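You operate a simulated robot arm through the tools that you are given. There is no shell and no other tool. Be economical: measure what you need, move in short steps, check, and stop when the job is done.

You run a simulated robot arm. Do the job below in one go: nothing can be reset, and whatever is moved stays where it is left.

TASK
Load the 40 mm roll, shut the lid, set the guide and feed paper to the blue line.
Fine: the paper runs straight; the other roll stays.

It is judged by the outcome, as a careful person would: the job done as asked, and still so three seconds after it is handed in. It fails if anything else is knocked over, pushed out of place, dropped, spilled or broken. A push-on lid holds only when it is set on centred and level and pressed home; a screw cap is set on level and turned clockwise until tight.

THE ROBOT
A 6-joint arm with a four-finger gripper on a trunk, on a base that drives. Base frame: it is fixed to the floor where the robot stands at the start and does not move with it; the origin is under the middle of the robot, x ahead of it, y to its left, z up; the surface under the hand at the start is at about z = 800. Readings come in mm, degrees, newtons and seconds.
Its first joint turns from -166.0 to 166.0 degrees. Places, roughly: feed crank [500, -100, 900]; paper guide [700, -100, 900]; receipt printer [600, -200, 800]; receipt printer lid [600, -400, 1000]; spindle of the receipt printer [600, -300, 800]. Payload 3.67 kg.
Tool frame: the origin (TCP) lies between the finger pads and is the grasp point; the fingertips stand 28 mm ahead of it; z points along the fingers, y is the line along which they close. The gripper opens to 112 mm. The gripper's body begins 73 mm behind the TCP.
Orientation is told as [roll, pitch, yaw] about the base's x, y, z axes, in that order, counted from this pose: with the fingers straight down and closing along the base's y, the tool's x points along the base's -x, its y along +y and its z along -z.

THE INTERFACE
- The arm moves only by the tool apply_moves. Its argument "rows" is a list of rows, each an object (a shift or turn left out is 0, a gripper value left out holds the last) with "xyz": the shift along the base's x, y, z in units of 200 mm (1.0 is 200 mm), a list of three; "angular": the turn, a rotation vector about the base's x, y, z in units of 180 degrees (1.0 is 180 degrees), a list of three; "jaw": the opening, from 0 (shut) to 1 (fully open). In form: [{"xyz": [dx, dy, dz], "angular": [wx, wy, wz], "jaw": jaw}, ...]. A call has 1 to 10 rows; each row is the pose to reach, as a shift and turn from the pose commanded when the call began. A call with a number of a shift or a turn outside -1 to 1 is refused whole. Each row takes 0.2 s and may step no farther than 50 mm and 8.6 degrees from the row before; otherwise, or with a gripper value out of range, the whole call is refused. A pose out of reach is approached as far as the arm can. The call stops where the force on the tool passes 90 N (or 10 N more than at its start, if that is more) or the arm is blocked; 0.2 s more then pass. Each finger halts on what it meets, pressing with about 29 N; the grip force reading is that of the motor and also rises with nothing between the fingers. The clock runs only during rows and for 0.2 s after the last one: add rows that repeat a pose to give the fingers time. The reply holds the time, the measured pose of the TCP, the force on the tool along the base axes, the opening and the grip force, in the units named above and with some noise, with the torque about the TCP (base axes, N m) and any sound that the robot's microphone picked up.
- Cameras (640 x 400 px; columns grow to the right, rows downward): "scene" is now at [88.3, 152.1, 1339]; the picture's right is [-0.67, -0.74, 0.00], its down [-0.35, 0.32, -0.88] and it looks along [0.65, -0.59, -0.47] (base axes); focal length 255 px, centre (320, 200). "wrist" rides on the gripper at [60, -18, -104] in the tool frame; the picture's right is [0.29, 0.96, 0.00], its down [-0.80, 0.24, -0.55] and it looks along [-0.53, 0.16, 0.83] (tool axes); focal length 234 px, centre (320, 200). There is no depth. A picture from a camera that has moved, and an enlarged one, comes with that camera's place and axes in the base frame and with its lens.
- snapshot(camera): a new picture of that camera. No time passes.
- roll_base(legs): drives the robot by 1 to 6 legs, each [ahead, left, turn to the left] in mm, mm and degrees, along the robot's own axes; the way and the turn of a leg run together, so that a leg with both is an arc; at most 1500 mm and 180 degrees a leg. The arm and the cameras ride along, it lands a little off, and it stops where it bumps. It gives what a move gives.
- turn_head(pan, tilt): turns the head with the scene camera to pan (to the left, within 143 degrees either way) and tilt (down, from -29 to 69), counted from straight ahead of the robot. It gives what a move gives.
- inspect(camera, box): a new picture of the part [left, top, right, bottom] of that camera's present view, enlarged. No time passes.
- hand_in(): hands the job in; it is judged then, once.

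Go step by step. Nothing tells you exact positions but the pictures and the camera data: compare them with the known pose of the tool, close in by small moves and look again before you grip or let go. The budget is 120 turns and 98 pictures, counting those below and the enlarged ones. Unless the task says otherwise, let go and move clear before handing in, and close with one line.

The tools are called after "Emit:" as a command line: name --argument value ..., lists and objects as JSON in quotes. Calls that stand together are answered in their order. apply_moves: Moves the arm, as the interface text tells. Its arguments: {"type":"object","properties":{"rows":{"type":"array"}},"required":["rows"]} The other tools are called the same way: roll_base (legs) drives the base; turn_head (pan, tilt) turns the head that bears the scene camera; snapshot (camera) takes a picture; inspect (camera, box) takes an enlarged picture of a part of a camera's view; hand_in () hands the job in.

At the start:

```text
time_s: 0.0
tool_pos: [598.1, -78.6, 1214.1]
ee_rot: [0.0, 0.0, 0.0]
contact_force: [0.7, -0.8, -0.4]
moment: [-0.01, 0.01, 0.0]
opening: 112.1
gripper_force: 0.0
robot x, y, heading: [2.0, -0.6, 0.1]
head pan, tilt: [-42.0, 28.2]
```

scene: 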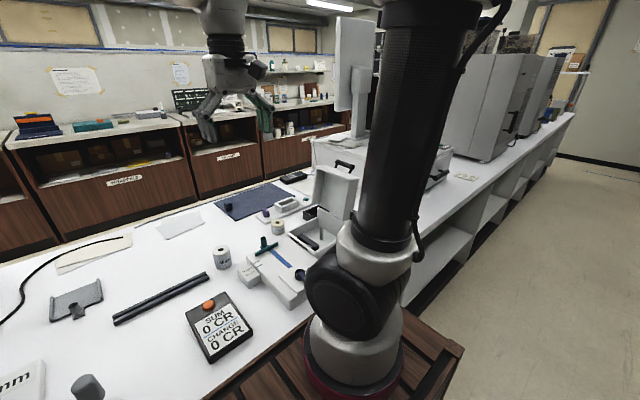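
wrist: 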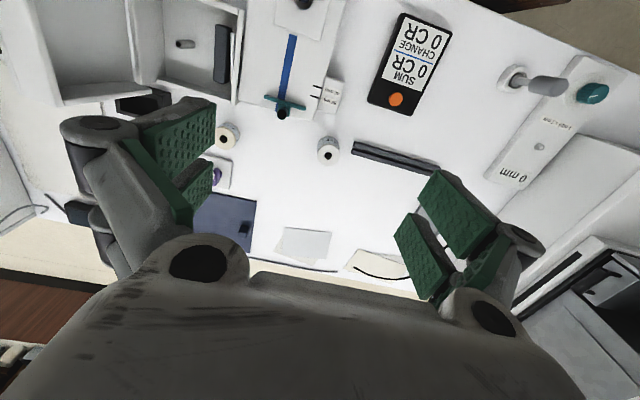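

I see a printer with an open lid, two paper rolls, a guide and a crank. First I'll take close-ups.

Emit:
inspect --camera "scene" --box '[200, 150, 380, 320]'

Emit:
inspect --camera "wrist" --box '[100, 0, 420, 200]'

```text
2.35 times, centred on (290, 235) of scene
camera zoom: at [88.3, 152.1, 1339.0], right [-0.67, -0.74, 0.0], down [-0.35, 0.32, -0.88], along [0.65, -0.59, -0.47], focal length 599 px, centre (391, 118)
```

zoom: 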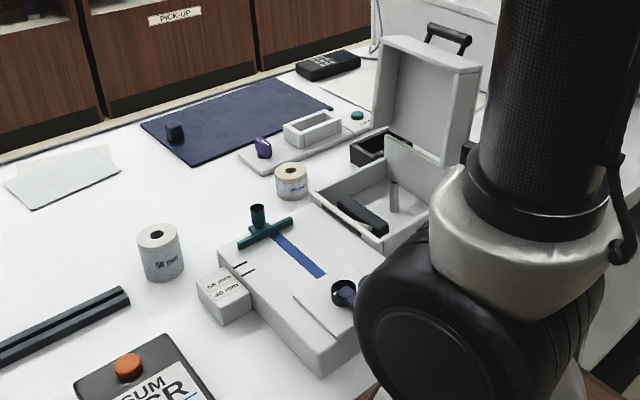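

```text
2.00 times, centred on (260, 100) of wrist
camera zoom: at [537.2, -97.3, 1318.7], right [-0.29, 0.96, 0.0], down [0.8, 0.24, 0.55], along [0.53, 0.16, -0.83], focal length 468 px, centre (440, 400)
```

zoom: 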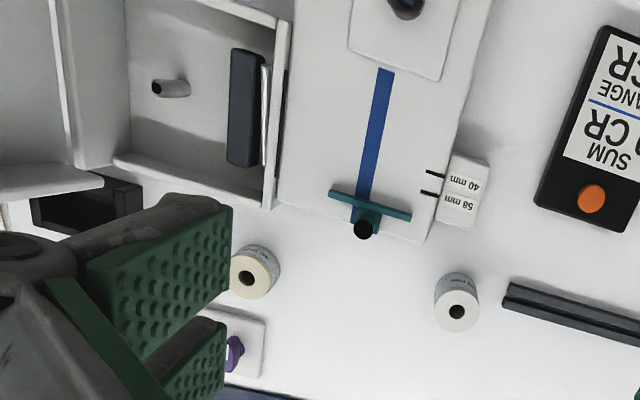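

The 40 mm roll seems to be near (754,-244) and the spindle a vertical peg near (602,-316). I'll turn the gripper to close along x and approach above the roll.

Emit:
apply_moves --rows '[{"xyz": [0.07, -0.05, 0], "angular": [0, 0, -0.0475]}, {"xyz": [0.14, -0.1, 0], "angular": [0, 0, -0.095]}, {"xyz": [0.21, -0.15, 0], "angular": [0, 0, -0.1425]}, {"xyz": [0.28, -0.2, 0], "angular": [0, 0, -0.19]}, {"xyz": [0.35, -0.25, 0], "angular": [0, 0, -0.2375]}, {"xyz": [0.42, -0.3, 0], "angular": [0, 0, -0.285]}, {"xyz": [0.5, -0.35, 0], "angular": [0, 0, -0.3325]}, {"xyz": [0.57, -0.4, -0.1], "angular": [0, 0, -0.38]}, {"xyz": [0.64, -0.45, -0.2], "angular": [0, 0, -0.4275]}, {"xyz": [0.7, -0.5, -0.3], "angular": [0, 0, -0.475]}]'

Emit:
apply_moves --rows '[{"xyz": [0.05, -0.1, -0.15], "angular": [0, 0, -0.025]}, {"xyz": [0.08, -0.2, -0.3], "angular": [0, 0, -0.025]}, {"xyz": [0.08, -0.3, -0.45], "angular": [0, 0, -0.025]}]'

Emit:
snapshot --camera "wrist"

Emit:
snapshot --camera "scene"

```text
time_s: 2.2
tool_pos: [738.4, -177.0, 1153.6]
ee_rot: [-0.1, 0.1, -85.6]
contact_force: [-0.4, -0.1, 0.0]
moment: [-0.03, -0.02, 0.0]
opening: 111.8
gripper_force: 0.2
robot x, y, heading: [-3.4, -0.3, 0.0]
head pan, tilt: [-42.0, 28.2]
```

```text
time_s: 3.0
tool_pos: [755.3, -237.2, 1065.5]
ee_rot: [0.0, -0.1, -90.1]
contact_force: [-1.0, 0.6, 0.4]
moment: [-0.03, -0.02, 0.01]
opening: 112.0
gripper_force: 0.1
robot x, y, heading: [-1.0, 0.7, -0.2]
head pan, tilt: [-42.0, 28.2]
```

```text
93 pictures are left
camera wrist: at [735.5, -177.7, 1170.1], right [0.96, 0.29, 0.0], down [0.24, -0.8, 0.55], along [0.16, -0.53, -0.83], focal length 234 px, centre (320, 200)
```

wrist: 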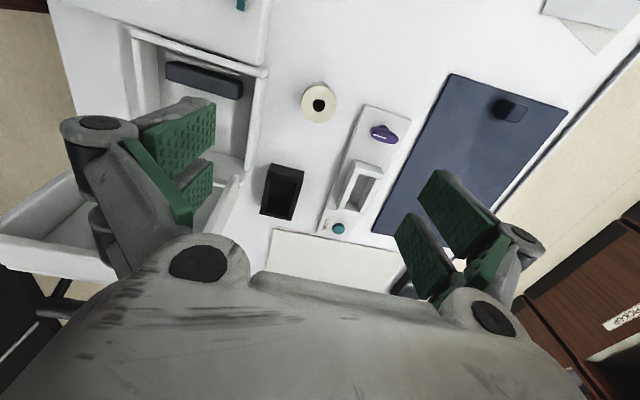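

```text
92 pictures are left
camera scene: at [88.0, 152.3, 1339.0], right [-0.67, -0.74, 0.0], down [-0.35, 0.32, -0.88], along [0.65, -0.59, -0.47], focal length 255 px, centre (320, 200)
```

scene: 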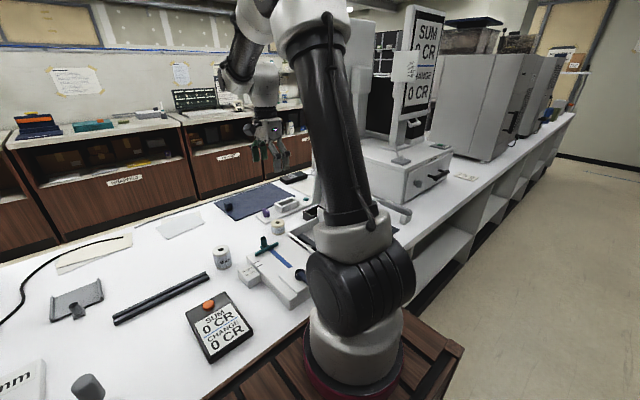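

The roll is at about (753.5, -241). I'll descend with the jaws at 76 mm and check.

Emit:
apply_moves --rows '[{"xyz": [-0.008, -0.02, -0.2], "jaw": 0.68}, {"xyz": [-0.008, -0.02, -0.4], "jaw": 0.68}, {"xyz": [-0.008, -0.02, -0.6], "jaw": 0.68}, {"xyz": [-0.008, -0.02, -0.8], "jaw": 0.68}, {"xyz": [-0.008, -0.02, -0.8], "jaw": 0.68}]'

Emit:
snapshot --camera "wrist"

Emit:
inspect --camera "scene" --box '[200, 150, 360, 320]'

```text
time_s: 4.2
tool_pos: [751.7, -243.3, 904.4]
ee_rot: [0.0, 0.0, -90.0]
contact_force: [0.5, 0.6, -0.3]
moment: [0.01, -0.04, -0.01]
opening: 76.1
gripper_force: 0.0
robot x, y, heading: [-3.4, -0.2, -0.2]
head pan, tilt: [-42.0, 28.2]
```

```text
91 pictures are left
camera wrist: at [733.0, -183.4, 1008.3], right [0.96, 0.29, 0.0], down [0.24, -0.8, 0.55], along [0.16, -0.53, -0.83], focal length 234 px, centre (320, 200)
```

wrist: 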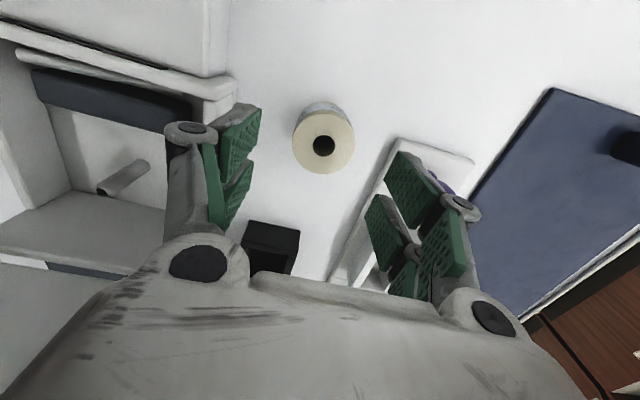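

```text
2.35 times, centred on (280, 235) of scene
camera zoom: at [88.3, 152.1, 1339.0], right [-0.67, -0.74, 0.0], down [-0.35, 0.32, -0.88], along [0.65, -0.59, -0.47], focal length 599 px, centre (414, 118)
```

zoom: 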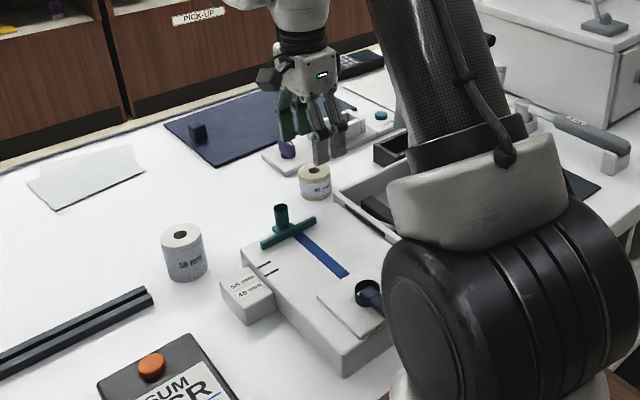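

Aligned; lowering and gripping the roll.

Emit:
apply_moves --rows '[{"xyz": [0.008, 0, -0.15], "jaw": 0.68}, {"xyz": [0.008, 0, -0.305], "jaw": 0.68}, {"xyz": [0.008, 0, -0.305], "jaw": 0.5}, {"xyz": [0.008, 0, -0.305], "jaw": 0.3}, {"xyz": [0.008, 0, -0.305], "jaw": 0.3}]'

Emit:
snapshot --camera "wrist"

```text
time_s: 5.4
tool_pos: [752.6, -242.9, 841.8]
ee_rot: [0.0, 0.0, -90.0]
contact_force: [0.1, 0.1, 0.6]
moment: [0.0, -0.02, 0.04]
opening: 45.5
gripper_force: 29.3
robot x, y, heading: [1.9, 3.4, -0.2]
head pan, tilt: [-42.0, 28.2]
```

```text
89 pictures are left
camera wrist: at [735.1, -182.6, 947.1], right [0.96, 0.29, 0.0], down [0.24, -0.8, 0.55], along [0.16, -0.53, -0.83], focal length 234 px, centre (320, 200)
```

wrist: 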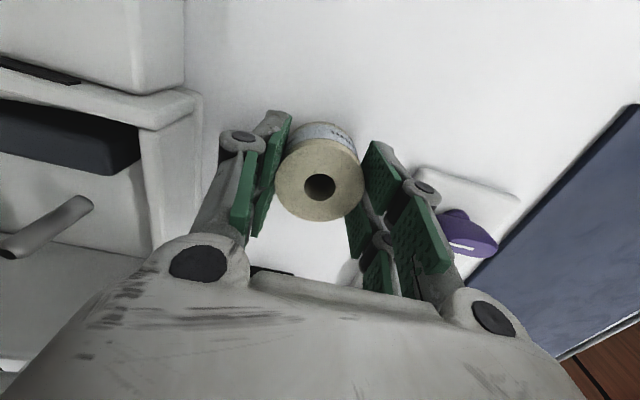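

Roll gripped (45.5 mm). Lifting, then carrying over towards the spindle, stopping high to look.

Emit:
apply_moves --rows '[{"xyz": [0, 0, 0.2]}, {"xyz": [0, 0, 0.4]}, {"xyz": [0, 0, 0.6]}, {"xyz": [-0.2, 0, 0.7]}, {"xyz": [-0.4, 0, 0.7]}, {"xyz": [-0.6, 0, 0.7]}, {"xyz": [-0.75, 0, 0.7]}]'

Emit:
snapshot --camera "wrist"

Emit:
snapshot --camera "scene"

```text
time_s: 7.0
tool_pos: [605.3, -241.9, 983.1]
ee_rot: [0.0, 0.0, -90.0]
contact_force: [0.8, 0.1, -0.6]
moment: [-0.03, 0.02, 0.02]
opening: 45.6
gripper_force: 29.2
robot x, y, heading: [-1.1, -2.5, 0.0]
head pan, tilt: [-42.0, 28.2]
```

```text
88 pictures are left
camera wrist: at [587.6, -182.7, 1088.0], right [0.96, 0.29, 0.0], down [0.24, -0.8, 0.55], along [0.16, -0.53, -0.83], focal length 234 px, centre (320, 200)
```

wrist: 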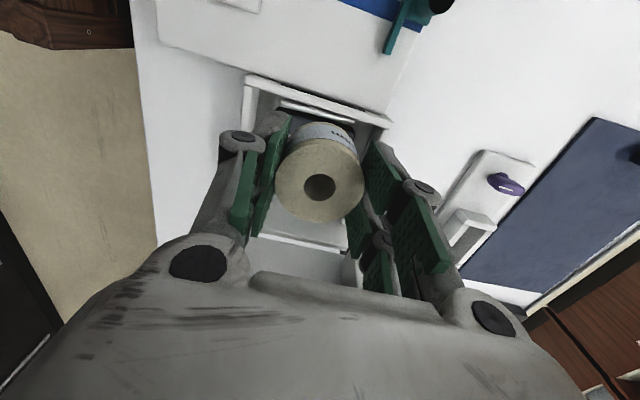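

```text
87 pictures are left
camera scene: at [88.6, 152.1, 1339.0], right [-0.67, -0.74, 0.0], down [-0.35, 0.32, -0.88], along [0.65, -0.59, -0.47], focal length 255 px, centre (320, 200)
```

scene: 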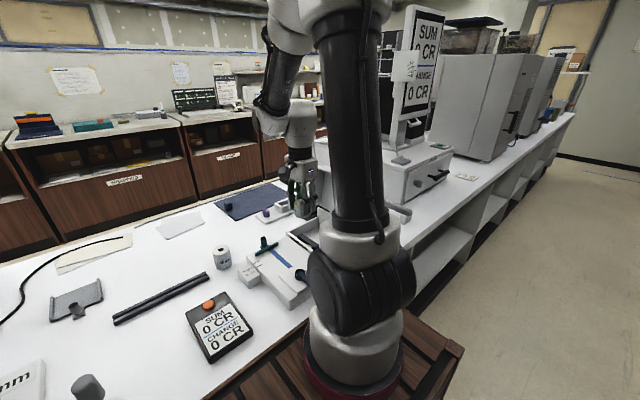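

The roll hides the spindle; I'll shift to the +x side to see the spindle past the fingers for an accurate fix.

Emit:
apply_moves --rows '[{"xyz": [0.2, 0, 0]}, {"xyz": [0.4, 0, 0]}, {"xyz": [0.6, 0, -0.1]}, {"xyz": [0.65, 0.1, -0.2]}, {"xyz": [0.65, 0.1, -0.2]}]'

Emit:
inspect --camera "wrist" --box '[0, 60, 240, 280]'

```text
time_s: 8.2
tool_pos: [733.9, -221.6, 942.8]
ee_rot: [0.1, 0.0, -90.0]
contact_force: [0.3, 0.5, -1.6]
moment: [0.01, 0.01, 0.02]
opening: 45.6
gripper_force: 28.6
robot x, y, heading: [-0.8, -2.9, -0.2]
head pan, tilt: [-42.0, 28.2]
```

```text
1.82 times, centred on (120, 170) of wrist
camera zoom: at [715.0, -162.9, 1048.1], right [0.96, 0.29, 0.0], down [0.24, -0.8, 0.55], along [0.16, -0.53, -0.83], focal length 426 px, centre (684, 254)
```

zoom: 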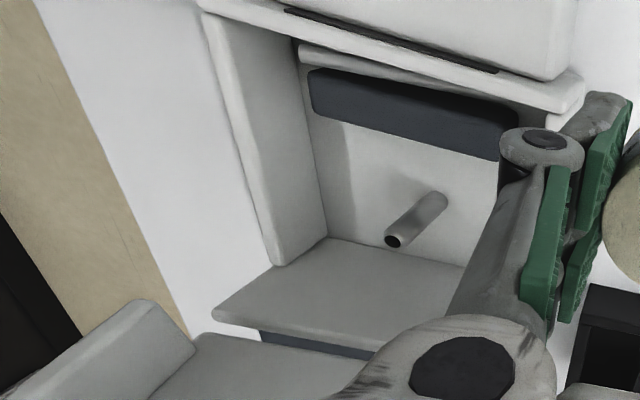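

Two views put the spindle at about (603, -319.5), with its top at z≈857. I'll take one more view from the other side.

Emit:
apply_moves --rows '[{"xyz": [-0.2, 0, 0.2]}, {"xyz": [-0.4, 0, 0.2]}, {"xyz": [-0.6, 0, 0.2]}, {"xyz": [-0.8, 0, 0.2]}, {"xyz": [-1.0, -0.05, 0.1]}, {"xyz": [-1.0, -0.15, 0.0]}, {"xyz": [-1.0, -0.15, 0.0]}]'

Emit:
snapshot --camera "wrist"

```text
refused: row 1 steps farther than a row can; nothing moved
```

```text
85 pictures are left
camera wrist: at [715.0, -162.9, 1048.1], right [0.96, 0.29, 0.0], down [0.24, -0.8, 0.55], along [0.16, -0.53, -0.83], focal length 234 px, centre (320, 200)
```

wrist: 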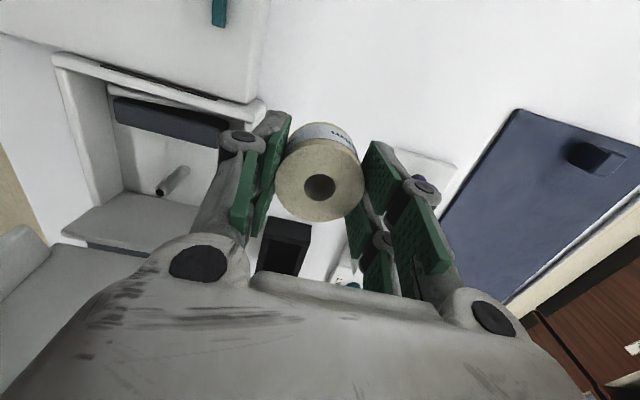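

Redo with smaller steps.

Emit:
apply_moves --rows '[{"xyz": [-0.1, 0, 0.15]}, {"xyz": [-0.3, 0, 0.2]}, {"xyz": [-0.5, 0, 0.2]}, {"xyz": [-0.7, 0, 0.2]}, {"xyz": [-0.9, 0, 0.2]}, {"xyz": [-1.0, -0.1, 0.1]}, {"xyz": [-1.0, -0.15, 0.05]}, {"xyz": [-1.0, -0.15, 0.05]}]'

Emit:
snapshot --camera "wrist"

```text
time_s: 10.0
tool_pos: [532.7, -251.2, 953.5]
ee_rot: [0.1, 0.0, -90.1]
contact_force: [0.0, 0.6, -1.1]
moment: [0.01, 0.0, 0.03]
opening: 45.5
gripper_force: 28.7
robot x, y, heading: [0.7, 1.0, -0.1]
head pan, tilt: [-42.0, 28.2]
```

```text
84 pictures are left
camera wrist: at [514.4, -193.0, 1057.7], right [0.96, 0.29, 0.0], down [0.24, -0.8, 0.55], along [0.16, -0.53, -0.83], focal length 234 px, centre (320, 200)
```

wrist: 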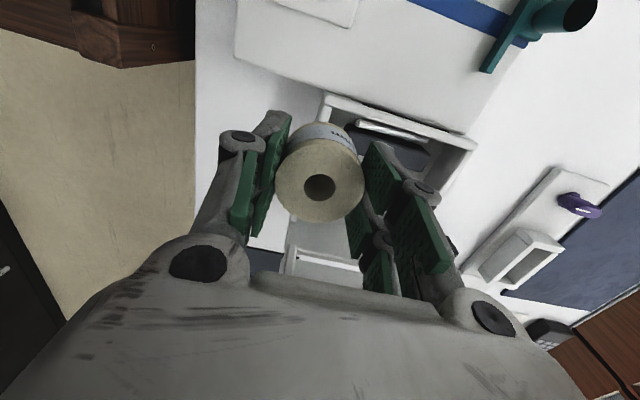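

The roll is centred on the TCP. I'll move above the spindle and descend until just at the spindle's top.

Emit:
apply_moves --rows '[{"xyz": [0.12, -0.12, 0.05]}, {"xyz": [0.24, -0.24, 0.05]}, {"xyz": [0.351, -0.342, 0.05]}, {"xyz": [0.351, -0.342, -0.1]}, {"xyz": [0.351, -0.342, -0.24]}, {"xyz": [0.351, -0.342, -0.24]}]'

Emit:
snapshot --camera "wrist"

Emit:
snapshot --camera "scene"

```text
time_s: 10.9
tool_pos: [606.3, -323.4, 961.6]
ee_rot: [1.1, -0.8, -89.9]
contact_force: [-25.1, 3.6, 57.6]
moment: [-2.51, -1.15, -1.05]
opening: 45.5
gripper_force: 29.1
robot x, y, heading: [-0.3, -0.7, 0.1]
head pan, tilt: [-42.0, 28.2]
stopped in row 4: the force on the tool passed its limit at 148 N (the readings are from after the stop); the commanded pose is now the measured one
```

```text
83 pictures are left
camera wrist: at [585.5, -262.9, 1064.7], right [0.96, 0.29, 0.01], down [0.23, -0.79, 0.57], along [0.18, -0.54, -0.82], focal length 234 px, centre (320, 200)
```

wrist: 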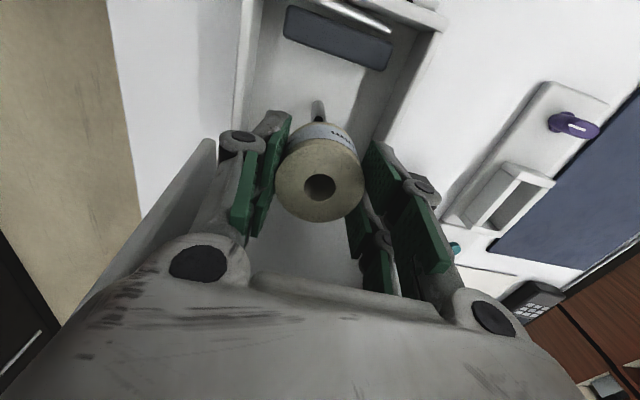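

```text
82 pictures are left
camera scene: at [85.4, 153.4, 1339.1], right [-0.67, -0.74, 0.0], down [-0.35, 0.32, -0.88], along [0.66, -0.59, -0.47], focal length 255 px, centre (320, 200)
```

scene: 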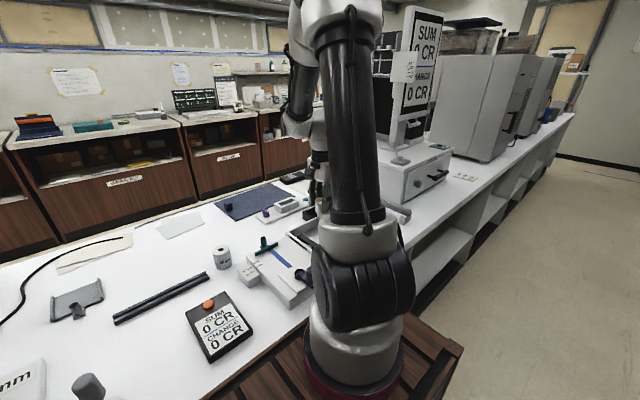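

The gripper body touched the open lid's top rim, so a vertical tool cannot get down there. I'll back off upward and towards +y, check that nothing moved, and regrasp the roll with the tool leaning away from the lid.

Emit:
apply_moves --rows '[{"xyz": [0, 0, 0.1]}, {"xyz": [0, 0.1, 0.25]}, {"xyz": [0.1, 0.3, 0.25]}, {"xyz": [0.3, 0.4, 0.25], "angular": [0, 0, 0]}, {"xyz": [0.5, 0.4, 0.2]}, {"xyz": [0.7, 0.4, 0.1]}]'

Emit:
snapshot --camera "wrist"

Emit:
snapshot --camera "scene"

```text
time_s: 12.3
tool_pos: [746.9, -241.9, 977.2]
ee_rot: [0.8, -0.6, -89.9]
contact_force: [0.1, 0.1, 0.5]
moment: [0.0, -0.03, 0.04]
opening: 45.3
gripper_force: 29.4
robot x, y, heading: [-2.5, -0.1, 0.2]
head pan, tilt: [-42.0, 28.2]
```

```text
81 pictures are left
camera wrist: at [726.8, -181.5, 1080.1], right [0.96, 0.29, 0.01], down [0.23, -0.79, 0.57], along [0.17, -0.54, -0.82], focal length 234 px, centre (320, 200)
```

wrist: 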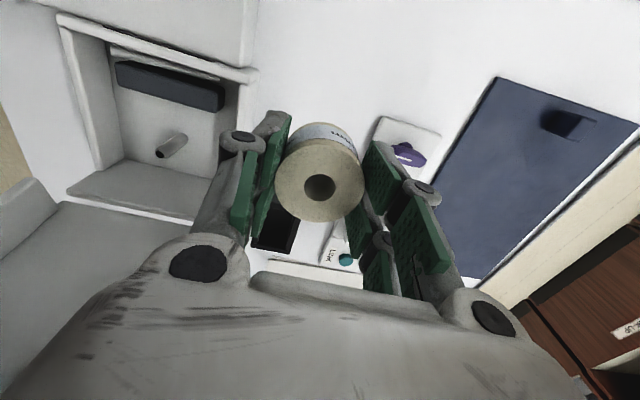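

```text
80 pictures are left
camera scene: at [87.6, 152.1, 1339.1], right [-0.67, -0.74, 0.0], down [-0.35, 0.32, -0.88], along [0.65, -0.59, -0.47], focal length 255 px, centre (320, 200)
```

scene: 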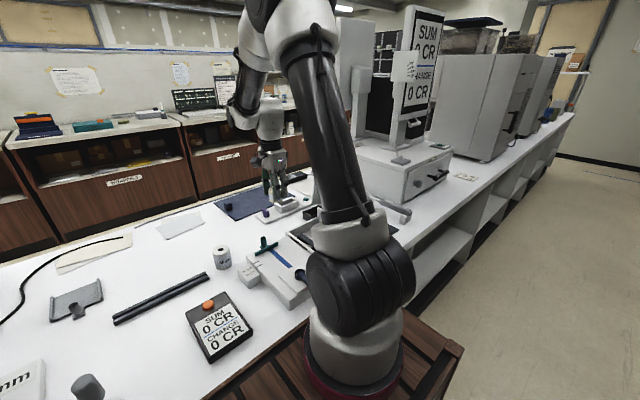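

The printer appears undisturbed. Levelling, and setting the roll back down at its old spot for a tilted regrasp.

Emit:
apply_moves --rows '[{"xyz": [0.03, -0.005, -0.2], "angular": [-0.0044, 0.0033, 0]}, {"xyz": [0.03, -0.005, -0.4], "angular": [-0.0044, 0.0033, 0]}, {"xyz": [0.03, -0.005, -0.6], "angular": [-0.0044, 0.0033, 0]}, {"xyz": [0.03, -0.005, -0.655], "angular": [-0.0044, 0.0033, 0]}, {"xyz": [0.03, -0.005, -0.672], "angular": [-0.0044, 0.0033, 0]}, {"xyz": [0.03, -0.005, -0.672], "angular": [-0.0044, 0.0033, 0]}]'

```text
time_s: 13.7
tool_pos: [753.1, -242.8, 843.4]
ee_rot: [0.3, -1.4, -89.8]
contact_force: [0.5, 0.9, 9.9]
moment: [0.27, 0.08, 0.04]
opening: 45.3
gripper_force: 28.9
robot x, y, heading: [-0.2, 5.4, -0.1]
head pan, tilt: [-42.0, 28.2]
```

Touching down; level, release, then lean the tool 18° (body towards +y) around the roll.

Emit:
apply_moves --rows '[{"angular": [0.0078, 0.0017, 0]}, {"angular": [0.0078, 0.0017, 0], "jaw": 0.5}, {"xyz": [0, 0, 0.02], "angular": [0.0078, 0.0017, 0], "jaw": 0.6}, {"xyz": [0, 0.005, 0.04], "angular": [-0.03, 0.0017, 0], "jaw": 0.6}, {"xyz": [0, 0.015, 0.04], "angular": [-0.065, 0.0017, 0], "jaw": 0.6}, {"xyz": [0, 0.025, 0.03], "angular": [-0.0922, 0.0017, 0], "jaw": 0.6}, {"xyz": [0, 0.025, 0.0], "angular": [-0.0922, 0.0017, 0], "jaw": 0.6}]'

Emit:
snapshot --camera "wrist"

```text
time_s: 15.3
tool_pos: [752.9, -238.2, 842.2]
ee_rot: [-0.1, -18.1, -89.9]
contact_force: [-0.5, 0.0, 0.1]
moment: [0.0, 0.0, 0.02]
opening: 67.2
gripper_force: 0.1
robot x, y, heading: [0.5, -0.4, 0.1]
head pan, tilt: [-42.0, 28.2]
```

```text
79 pictures are left
camera wrist: at [735.9, -150.3, 923.9], right [0.96, 0.28, -0.09], down [0.24, -0.59, 0.77], along [0.16, -0.76, -0.63], focal length 234 px, centre (320, 200)
```

wrist: 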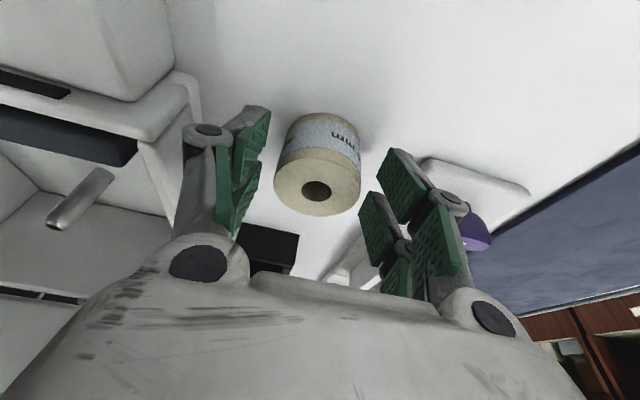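

Roll is upright at (753, -244). Grip with the tilted tool and lift.

Emit:
apply_moves --rows '[{"xyz": [0, 0, -0.015], "jaw": 0.5}, {"xyz": [0, 0, -0.015], "jaw": 0.3}, {"xyz": [0, 0, -0.015], "jaw": 0.3}, {"xyz": [0, 0, 0.1], "jaw": 0.3}, {"xyz": [0, 0, 0.3], "jaw": 0.3}, {"xyz": [0, 0, 0.45], "jaw": 0.3}, {"xyz": [0, 0, 0.45], "jaw": 0.3}]'

Emit:
snapshot --camera "wrist"

Emit:
inspect --camera "scene" --box '[220, 130, 360, 260]'

```text
time_s: 16.9
tool_pos: [754.2, -239.4, 932.5]
ee_rot: [-0.1, -18.0, -89.8]
contact_force: [-0.3, -0.3, -1.6]
moment: [0.04, 0.03, 0.05]
opening: 46.1
gripper_force: 29.0
robot x, y, heading: [-1.6, 1.1, -0.2]
head pan, tilt: [-42.0, 28.2]
```

```text
78 pictures are left
camera wrist: at [736.8, -151.7, 1014.1], right [0.96, 0.28, -0.09], down [0.24, -0.59, 0.77], along [0.16, -0.76, -0.63], focal length 234 px, centre (320, 200)
```

wrist: 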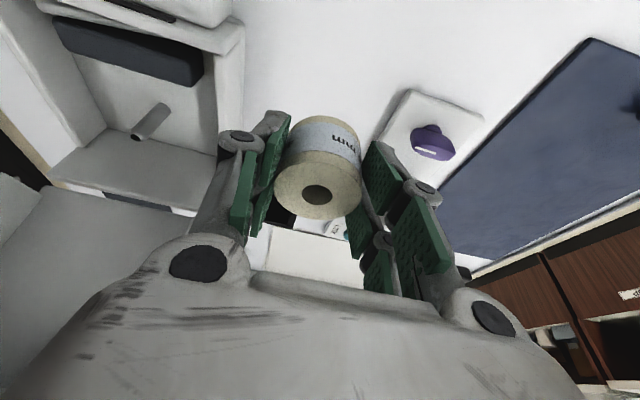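

```text
3.08 times, centred on (290, 195) of scene
camera zoom: at [88.3, 152.1, 1339.0], right [-0.67, -0.74, 0.0], down [-0.35, 0.32, -0.88], along [0.65, -0.59, -0.47], focal length 783 px, centre (412, 215)
```

zoom: 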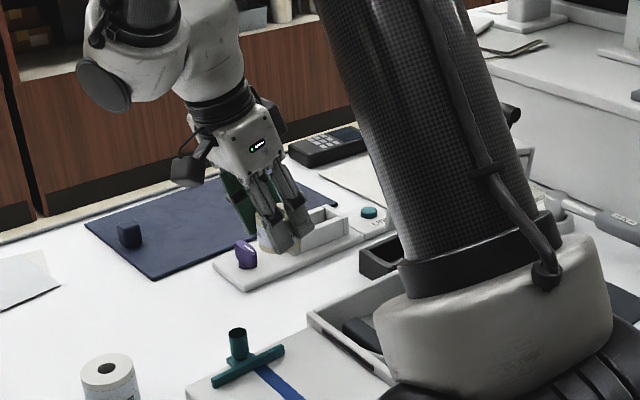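

Re-gripped; the roll's axis is ~5 mm to -y of the TCP. Carrying it over the spindle at (603,-319), stopping just above its tip.

Emit:
apply_moves --rows '[{"xyz": [-0.1, 0, 0.15]}, {"xyz": [-0.3, -0.05, 0.15]}, {"xyz": [-0.5, -0.12, 0.15]}, {"xyz": [-0.65, -0.25, 0.15]}, {"xyz": [-0.757, -0.3705, 0.15]}, {"xyz": [-0.757, -0.3705, 0.0]}, {"xyz": [-0.757, -0.3705, -0.12]}, {"xyz": [-0.757, -0.3705, -0.12]}]'

Emit:
snapshot --camera "wrist"

Emit:
inspect --camera "scene" --box '[220, 130, 360, 260]'

```text
time_s: 18.7
tool_pos: [603.4, -312.1, 908.4]
ee_rot: [-0.1, -18.0, -89.9]
contact_force: [0.1, 0.5, -1.7]
moment: [-0.01, 0.02, 0.0]
opening: 46.3
gripper_force: 29.3
robot x, y, heading: [3.2, 0.6, -0.1]
head pan, tilt: [-42.0, 28.2]
```

```text
76 pictures are left
camera wrist: at [584.3, -224.8, 989.1], right [0.96, 0.28, -0.09], down [0.24, -0.59, 0.77], along [0.16, -0.76, -0.63], focal length 234 px, centre (320, 200)
```

wrist: 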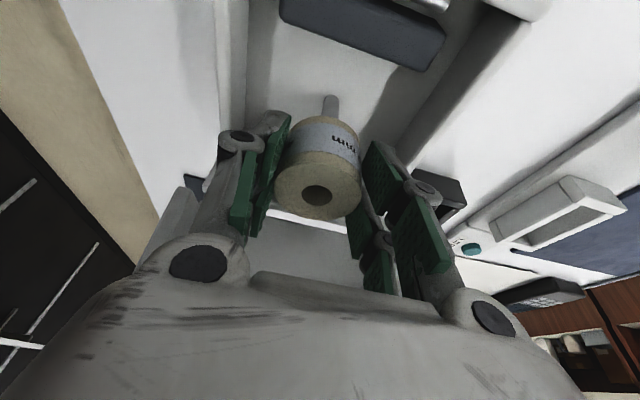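

```text
3.08 times, centred on (290, 195) of scene
camera zoom: at [88.2, 152.1, 1339.0], right [-0.67, -0.74, 0.0], down [-0.35, 0.32, -0.88], along [0.65, -0.59, -0.47], focal length 783 px, centre (412, 215)
```

zoom: 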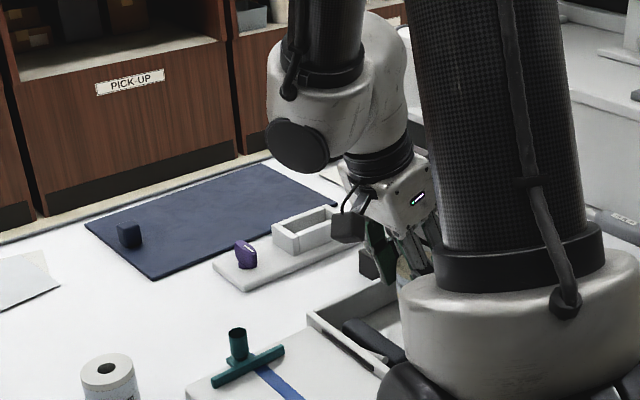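

The spindle base is visible just beyond the roll; I'll zoom in.

Emit:
inspect --camera "wrist" --box '[260, 70, 400, 230]'

```text
2.50 times, centred on (330, 150) of wrist
camera zoom: at [584.3, -224.8, 989.1], right [0.96, 0.28, -0.09], down [0.24, -0.59, 0.77], along [0.16, -0.76, -0.63], focal length 585 px, centre (295, 325)
```

zoom: 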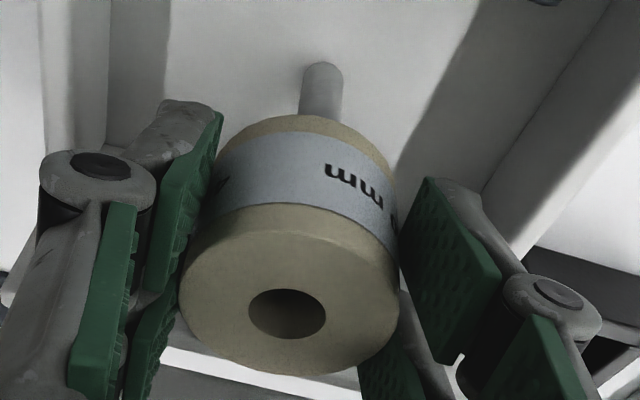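

Measured in the same view, the spindle sits about 1 mm +x and 2.5 mm -y of the roll axis. Correcting and lowering gently.

Emit:
apply_moves --rows '[{"xyz": [0.005, -0.0125, 0]}, {"xyz": [0.005, -0.0125, -0.06]}, {"xyz": [0.005, -0.0125, -0.06]}]'

Emit:
apply_moves --rows '[{"xyz": [0, 0, -0.02]}, {"xyz": [0, 0, -0.02]}]'

```text
time_s: 19.5
tool_pos: [603.7, -315.1, 898.5]
ee_rot: [-0.1, -18.2, -89.8]
contact_force: [-3.2, -0.6, 24.3]
moment: [0.04, 0.12, 0.03]
opening: 46.4
gripper_force: 29.0
robot x, y, heading: [0.5, 2.9, 0.1]
head pan, tilt: [-42.0, 28.2]
```

```text
time_s: 20.1
tool_pos: [603.5, -314.8, 894.4]
ee_rot: [-0.1, -18.1, -89.7]
contact_force: [-0.5, -1.9, 23.8]
moment: [0.07, -0.02, 0.02]
opening: 46.5
gripper_force: 28.9
robot x, y, heading: [4.5, 1.4, 0.0]
head pan, tilt: [-42.0, 28.2]
```

Contact: the torque says the spindle touches the +y side of the hole, so I overcorrected. Lift a bit, shift +3 mm in y and retry.

Emit:
apply_moves --rows '[{"xyz": [0, 0, 0.05]}, {"xyz": [0, 0.0175, 0.05]}, {"xyz": [0, 0.0175, 0.0]}, {"xyz": [0, 0.0175, -0.015]}, {"xyz": [0, 0.0175, -0.015]}]'

Emit:
inspect --camera "wrist" --box '[260, 70, 400, 230]'

```text
time_s: 21.3
tool_pos: [602.9, -312.4, 888.7]
ee_rot: [-0.3, -18.1, -89.8]
contact_force: [-0.1, 1.0, -1.5]
moment: [-0.02, -0.01, -0.01]
opening: 46.3
gripper_force: 29.2
robot x, y, heading: [-1.1, 1.0, -0.1]
head pan, tilt: [-42.0, 28.2]
```

```text
2.50 times, centred on (330, 150) of wrist
camera zoom: at [585.3, -223.2, 970.6], right [0.96, 0.28, -0.09], down [0.24, -0.59, 0.77], along [0.16, -0.76, -0.63], focal length 585 px, centre (295, 325)
```

zoom: 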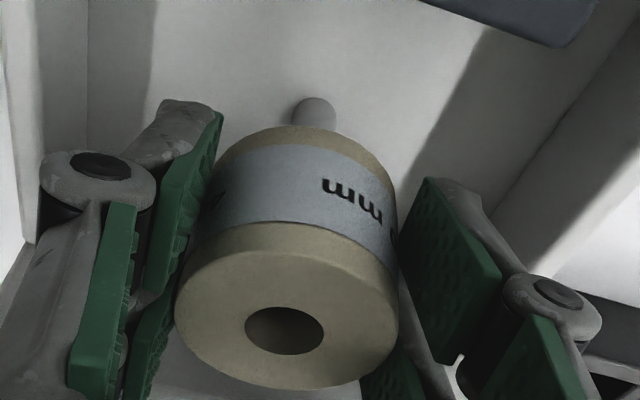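

No force now, so the spindle seems to be entering. Continue lowering stepwise.

Emit:
apply_moves --rows '[{"xyz": [0, 0, -0.03]}, {"xyz": [0, 0, -0.05]}, {"xyz": [0, 0, -0.05]}]'

Emit:
inspect --camera "wrist" --box '[260, 70, 400, 230]'

```text
time_s: 22.1
tool_pos: [603.5, -310.7, 879.4]
ee_rot: [0.0, -18.0, -89.8]
contact_force: [0.4, -0.7, -0.6]
moment: [0.01, 0.0, -0.01]
opening: 46.3
gripper_force: 29.0
robot x, y, heading: [-1.2, -1.3, -0.1]
head pan, tilt: [-42.0, 28.2]
```

```text
2.50 times, centred on (330, 150) of wrist
camera zoom: at [585.6, -223.5, 961.1], right [0.96, 0.28, -0.09], down [0.24, -0.59, 0.77], along [0.16, -0.76, -0.63], focal length 585 px, centre (295, 325)
```

zoom: 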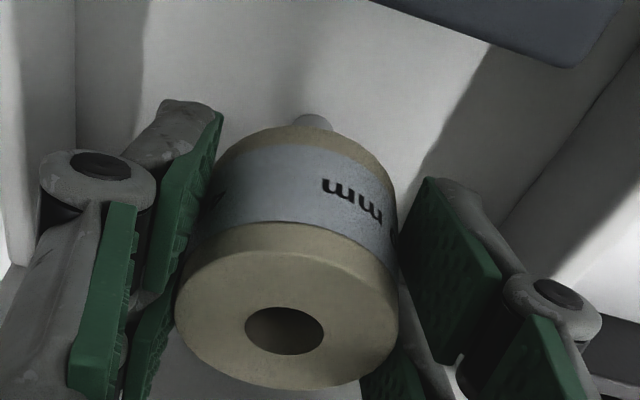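

Sliding on freely. Lower further.

Emit:
apply_moves --rows '[{"xyz": [0, 0, -0.06]}, {"xyz": [0, 0, -0.12]}, {"xyz": [0, 0, -0.16]}, {"xyz": [0, 0, -0.16]}]'

Emit:
snapshot --camera "wrist"

```text
time_s: 23.1
tool_pos: [604.1, -312.8, 848.9]
ee_rot: [-0.1, -18.1, -89.7]
contact_force: [2.7, 12.3, 14.3]
moment: [-0.33, -0.1, 0.06]
opening: 46.3
gripper_force: 29.1
robot x, y, heading: [-2.0, 0.5, 0.1]
head pan, tilt: [-42.0, 28.2]
```

```text
71 pictures are left
camera wrist: at [585.3, -223.6, 929.4], right [0.96, 0.28, -0.09], down [0.24, -0.58, 0.77], along [0.16, -0.76, -0.63], focal length 234 px, centre (320, 200)
```

wrist: 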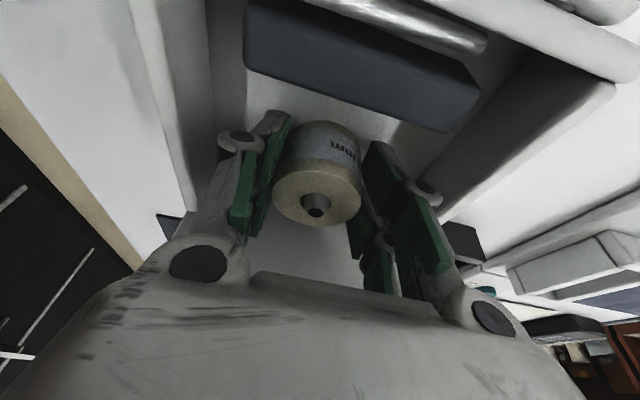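

The spindle tip emerges through the roll's hole; a side contact appeared. Zooming in before letting go.

Emit:
inspect --camera "wrist" --box '[200, 70, 440, 260]'

Emit:
inspect --camera "scene" --box '[220, 130, 400, 280]'

```text
2.11 times, centred on (320, 165) of wrist
camera zoom: at [585.3, -223.6, 929.4], right [0.96, 0.28, -0.09], down [0.24, -0.58, 0.77], along [0.16, -0.76, -0.63], focal length 493 px, centre (320, 274)
```

zoom: 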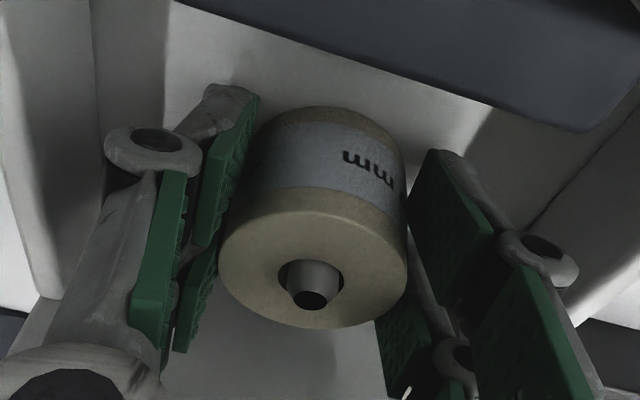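

```text
2.67 times, centred on (310, 205) of scene
camera zoom: at [87.9, 152.9, 1339.0], right [-0.67, -0.74, 0.0], down [-0.35, 0.32, -0.88], along [0.65, -0.59, -0.47], focal length 679 px, centre (347, 187)
```

zoom: 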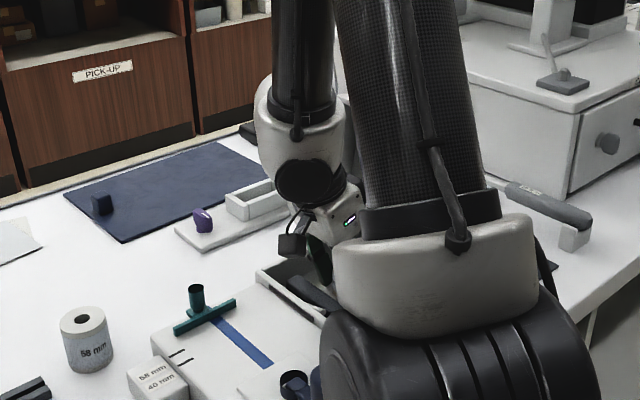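

The spindle passes through the roll's hole. Releasing gently and backing off along the tool axis to look.

Emit:
apply_moves --rows '[{"jaw": 0.45}, {"jaw": 0.55}, {"jaw": 0.55}, {"xyz": [0, 0.04, 0.13], "jaw": 0.55}, {"xyz": [0, 0.1, 0.3], "jaw": 0.55}, {"xyz": [0, 0.15, 0.45], "jaw": 0.55}]'

Emit:
snapshot --camera "wrist"

```text
time_s: 24.5
tool_pos: [602.9, -283.2, 939.0]
ee_rot: [-0.2, -18.0, -89.8]
contact_force: [-0.6, 0.1, -0.5]
moment: [0.03, 0.01, -0.02]
opening: 61.6
gripper_force: 0.0
robot x, y, heading: [-2.2, 0.4, -0.1]
head pan, tilt: [-42.0, 28.2]
```

```text
68 pictures are left
camera wrist: at [585.0, -194.6, 1019.0], right [0.96, 0.28, -0.09], down [0.24, -0.59, 0.77], along [0.16, -0.76, -0.63], focal length 234 px, centre (320, 200)
```

wrist: 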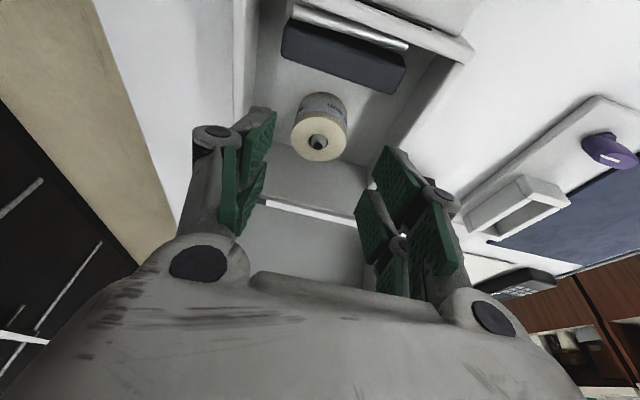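

Emit:
inspect --camera "wrist" --box '[220, 0, 480, 240]'

```text
1.67 times, centred on (350, 120) of wrist
camera zoom: at [585.0, -194.6, 1019.0], right [0.96, 0.28, -0.09], down [0.24, -0.59, 0.77], along [0.16, -0.76, -0.63], focal length 390 px, centre (270, 333)
```

zoom: 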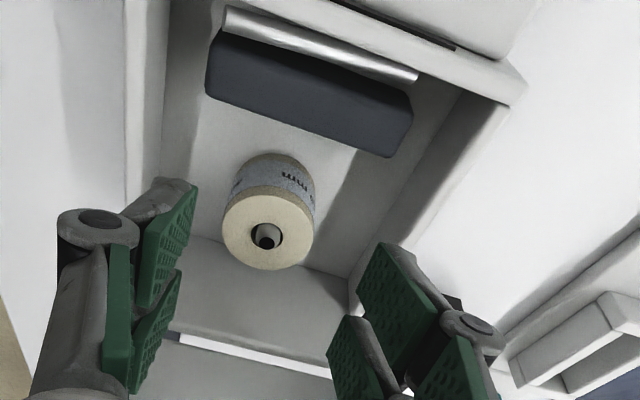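

The roll is seated on the spindle. Now I'll back off to view the lid.

Emit:
apply_moves --rows '[{"xyz": [0, 0.1, 0.2]}, {"xyz": [0, 0.3, 0.3]}, {"xyz": [0, 0.5, 0.4]}, {"xyz": [0, 0.7, 0.5]}, {"xyz": [0, 0.8, 0.6]}, {"xyz": [0, 0.85, 0.7]}]'

Emit:
snapshot --camera "wrist"

Emit:
inspect --camera "scene" --box '[200, 130, 400, 290]'

```text
time_s: 25.9
tool_pos: [603.3, -110.3, 1079.4]
ee_rot: [-0.2, -18.0, -89.8]
contact_force: [0.4, 0.3, 0.0]
moment: [0.0, 0.03, -0.03]
opening: 61.8
gripper_force: 0.0
robot x, y, heading: [-1.6, -1.3, -0.3]
head pan, tilt: [-42.0, 28.2]
```

```text
66 pictures are left
camera wrist: at [584.7, -22.3, 1160.3], right [0.96, 0.28, -0.09], down [0.24, -0.59, 0.77], along [0.16, -0.76, -0.63], focal length 234 px, centre (320, 200)
```

wrist: 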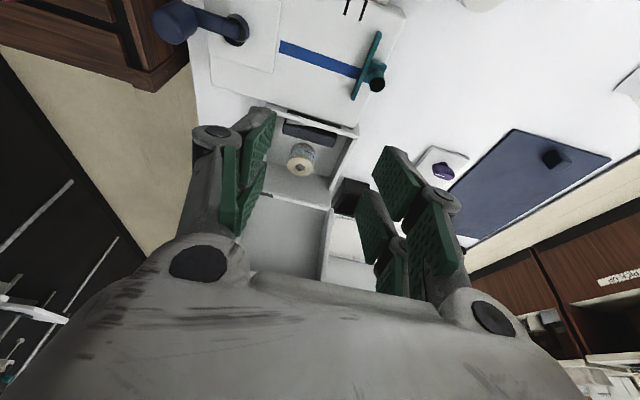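

```text
2.50 times, centred on (300, 210) of scene
camera zoom: at [88.3, 152.1, 1339.0], right [-0.67, -0.74, 0.0], down [-0.35, 0.32, -0.88], along [0.65, -0.59, -0.47], focal length 636 px, centre (370, 175)
```

zoom: 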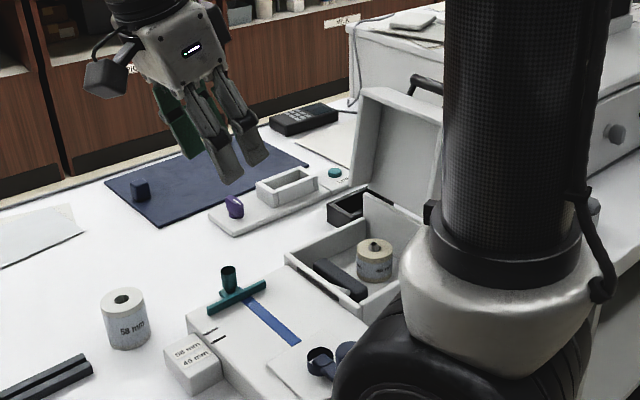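

The roll is properly seated. The lid stands upright with its rim facing +y and a handle at its back near the top; I'll move above it to see the back side.

Emit:
apply_moves --rows '[{"xyz": [0, 0, 0.2]}, {"xyz": [0, 0, 0.4], "angular": [0.03, 0, 0]}, {"xyz": [0, 0, 0.6], "angular": [0.07, 0, 0]}, {"xyz": [0, -0.2, 0.7], "angular": [0.1, 0, 0]}, {"xyz": [0, -0.4, 0.7], "angular": [0.1, 0, 0]}, {"xyz": [0, -0.6, 0.7], "angular": [0.1, 0, 0]}, {"xyz": [0, -0.8, 0.7], "angular": [0.1, 0, 0]}, {"xyz": [0, -1.0, 0.7], "angular": [0.1, 0, 0]}]'

Emit:
snapshot --camera "wrist"

```text
time_s: 27.7
tool_pos: [603.3, -311.1, 1219.0]
ee_rot: [-0.1, 0.0, -89.7]
contact_force: [-0.1, 0.9, 0.2]
moment: [-0.07, -0.06, 0.04]
opening: 61.5
gripper_force: 0.1
robot x, y, heading: [-1.9, 0.8, 0.1]
head pan, tilt: [-42.0, 28.2]
```

```text
64 pictures are left
camera wrist: at [584.4, -251.6, 1323.6], right [0.96, 0.29, 0.0], down [0.24, -0.8, 0.55], along [0.16, -0.53, -0.83], focal length 234 px, centre (320, 200)
```

wrist: 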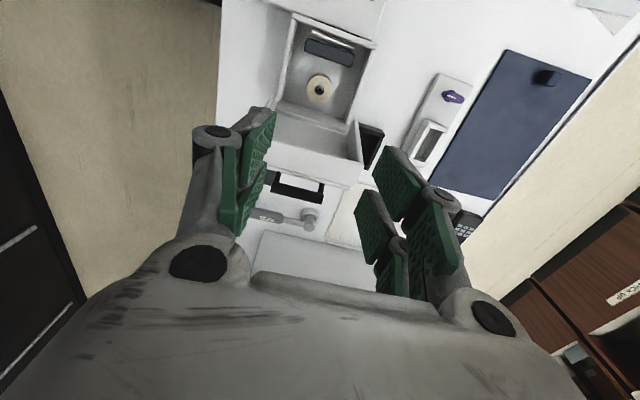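

Emit:
inspect --camera "wrist" --box '[220, 0, 420, 260]'

```text
1.54 times, centred on (320, 130) of wrist
camera zoom: at [584.4, -251.6, 1323.6], right [0.96, 0.29, 0.0], down [0.24, -0.8, 0.55], along [0.16, -0.53, -0.83], focal length 360 px, centre (320, 308)
```

zoom: 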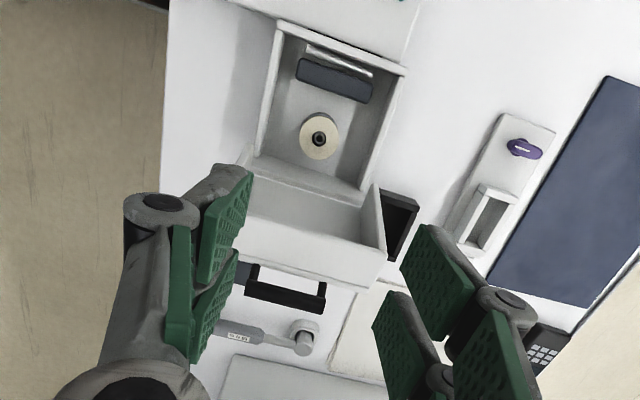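

The lid's handle bar is behind its back, at about (605, -442, ~1010). I'll turn the gripper to close along y, straddle the bar loosely and walk the lid round; first, rotate above it.

Emit:
apply_moves --rows '[{"angular": [0, 0, 0.045]}, {"xyz": [0, -0.1, 0], "angular": [0, 0, 0.09]}, {"xyz": [0, -0.2, 0], "angular": [0, 0, 0.135]}, {"xyz": [0, -0.3, 0], "angular": [0, 0, 0.18]}, {"xyz": [0, -0.4, 0], "angular": [0, 0, 0.225]}, {"xyz": [0, -0.5, 0], "angular": [0, 0, 0.27]}, {"xyz": [0, -0.6, 0], "angular": [0, 0, 0.315]}, {"xyz": [0, -0.645, 0], "angular": [0, 0, 0.36]}, {"xyz": [0, -0.645, 0], "angular": [0, 0, 0.405]}, {"xyz": [0, -0.645, 0], "angular": [0, 0, 0.45]}]'

Emit:
apply_moves --rows '[{"angular": [0, 0, 0.0485], "xyz": [0, 0, -0.1], "jaw": 0.45}, {"angular": [0, 0, 0.0485], "xyz": [0, 0, -0.3], "jaw": 0.45}, {"angular": [0, 0, 0.0485], "xyz": [0, 0, -0.45], "jaw": 0.45}, {"angular": [0, 0, 0.0485], "xyz": [0, 0, -0.45], "jaw": 0.45}]'

Emit:
snapshot --camera "wrist"

```text
time_s: 29.9
tool_pos: [603.4, -441.7, 1217.6]
ee_rot: [-0.1, 0.0, -8.8]
contact_force: [0.1, 0.4, -0.7]
moment: [-0.04, 0.02, 0.02]
opening: 61.7
gripper_force: 0.0
robot x, y, heading: [-1.6, 1.6, -0.1]
head pan, tilt: [-42.0, 28.2]
```

```text
refused: row 1 steps farther than a row can; nothing moved
```

```text
62 pictures are left
camera wrist: at [541.5, -451.0, 1322.6], right [-0.14, 0.99, 0.0], down [0.82, 0.12, 0.55], along [0.55, 0.08, -0.83], focal length 234 px, centre (320, 200)
```

wrist: 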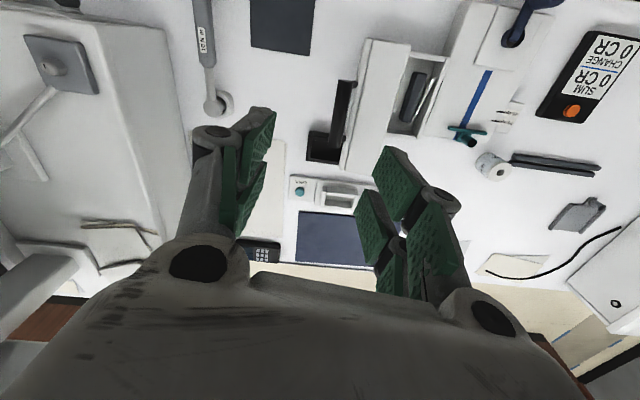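

Emit:
apply_moves --rows '[{"angular": [0, 0, 0.04], "xyz": [0, 0, -0.1], "jaw": 0.45}, {"angular": [0, 0, 0.0485], "xyz": [0, 0, -0.3], "jaw": 0.45}, {"angular": [0, 0, 0.0485], "xyz": [0, 0, -0.45], "jaw": 0.45}, {"angular": [0, 0, 0.0485], "xyz": [0, 0, -0.45], "jaw": 0.45}]'

Emit:
snapshot --camera "wrist"

Emit:
inspect --camera "wrist" --box '[220, 40, 460, 240]'

```text
time_s: 30.9
tool_pos: [602.4, -443.0, 1129.2]
ee_rot: [-0.2, -0.1, 0.1]
contact_force: [0.3, 0.1, 0.5]
moment: [-0.03, 0.0, 0.01]
opening: 50.3
gripper_force: 0.1
robot x, y, heading: [-0.0, -1.2, 0.2]
head pan, tilt: [-42.0, 28.2]
```

```text
61 pictures are left
camera wrist: at [542.6, -461.4, 1233.1], right [-0.29, 0.96, 0.0], down [0.8, 0.24, 0.55], along [0.53, 0.16, -0.83], focal length 234 px, centre (320, 200)
```

wrist: 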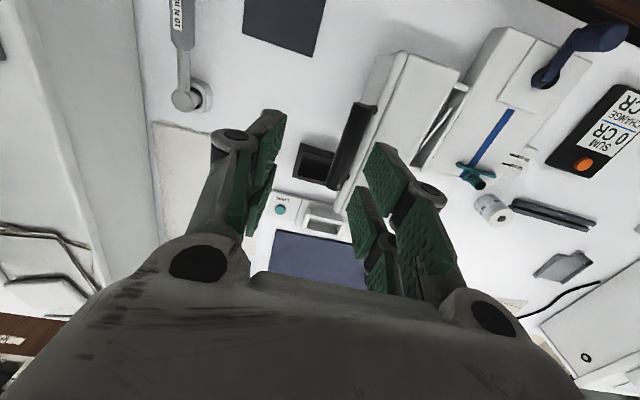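

```text
2.00 times, centred on (340, 140) of wrist
camera zoom: at [542.6, -461.4, 1233.1], right [-0.29, 0.96, 0.0], down [0.8, 0.24, 0.55], along [0.53, 0.16, -0.83], focal length 468 px, centre (280, 320)
```

zoom: 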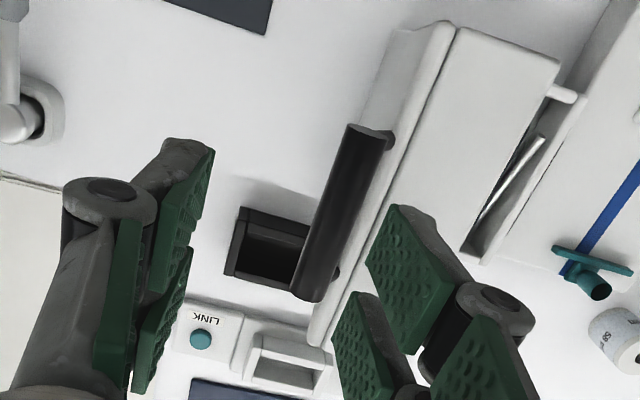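

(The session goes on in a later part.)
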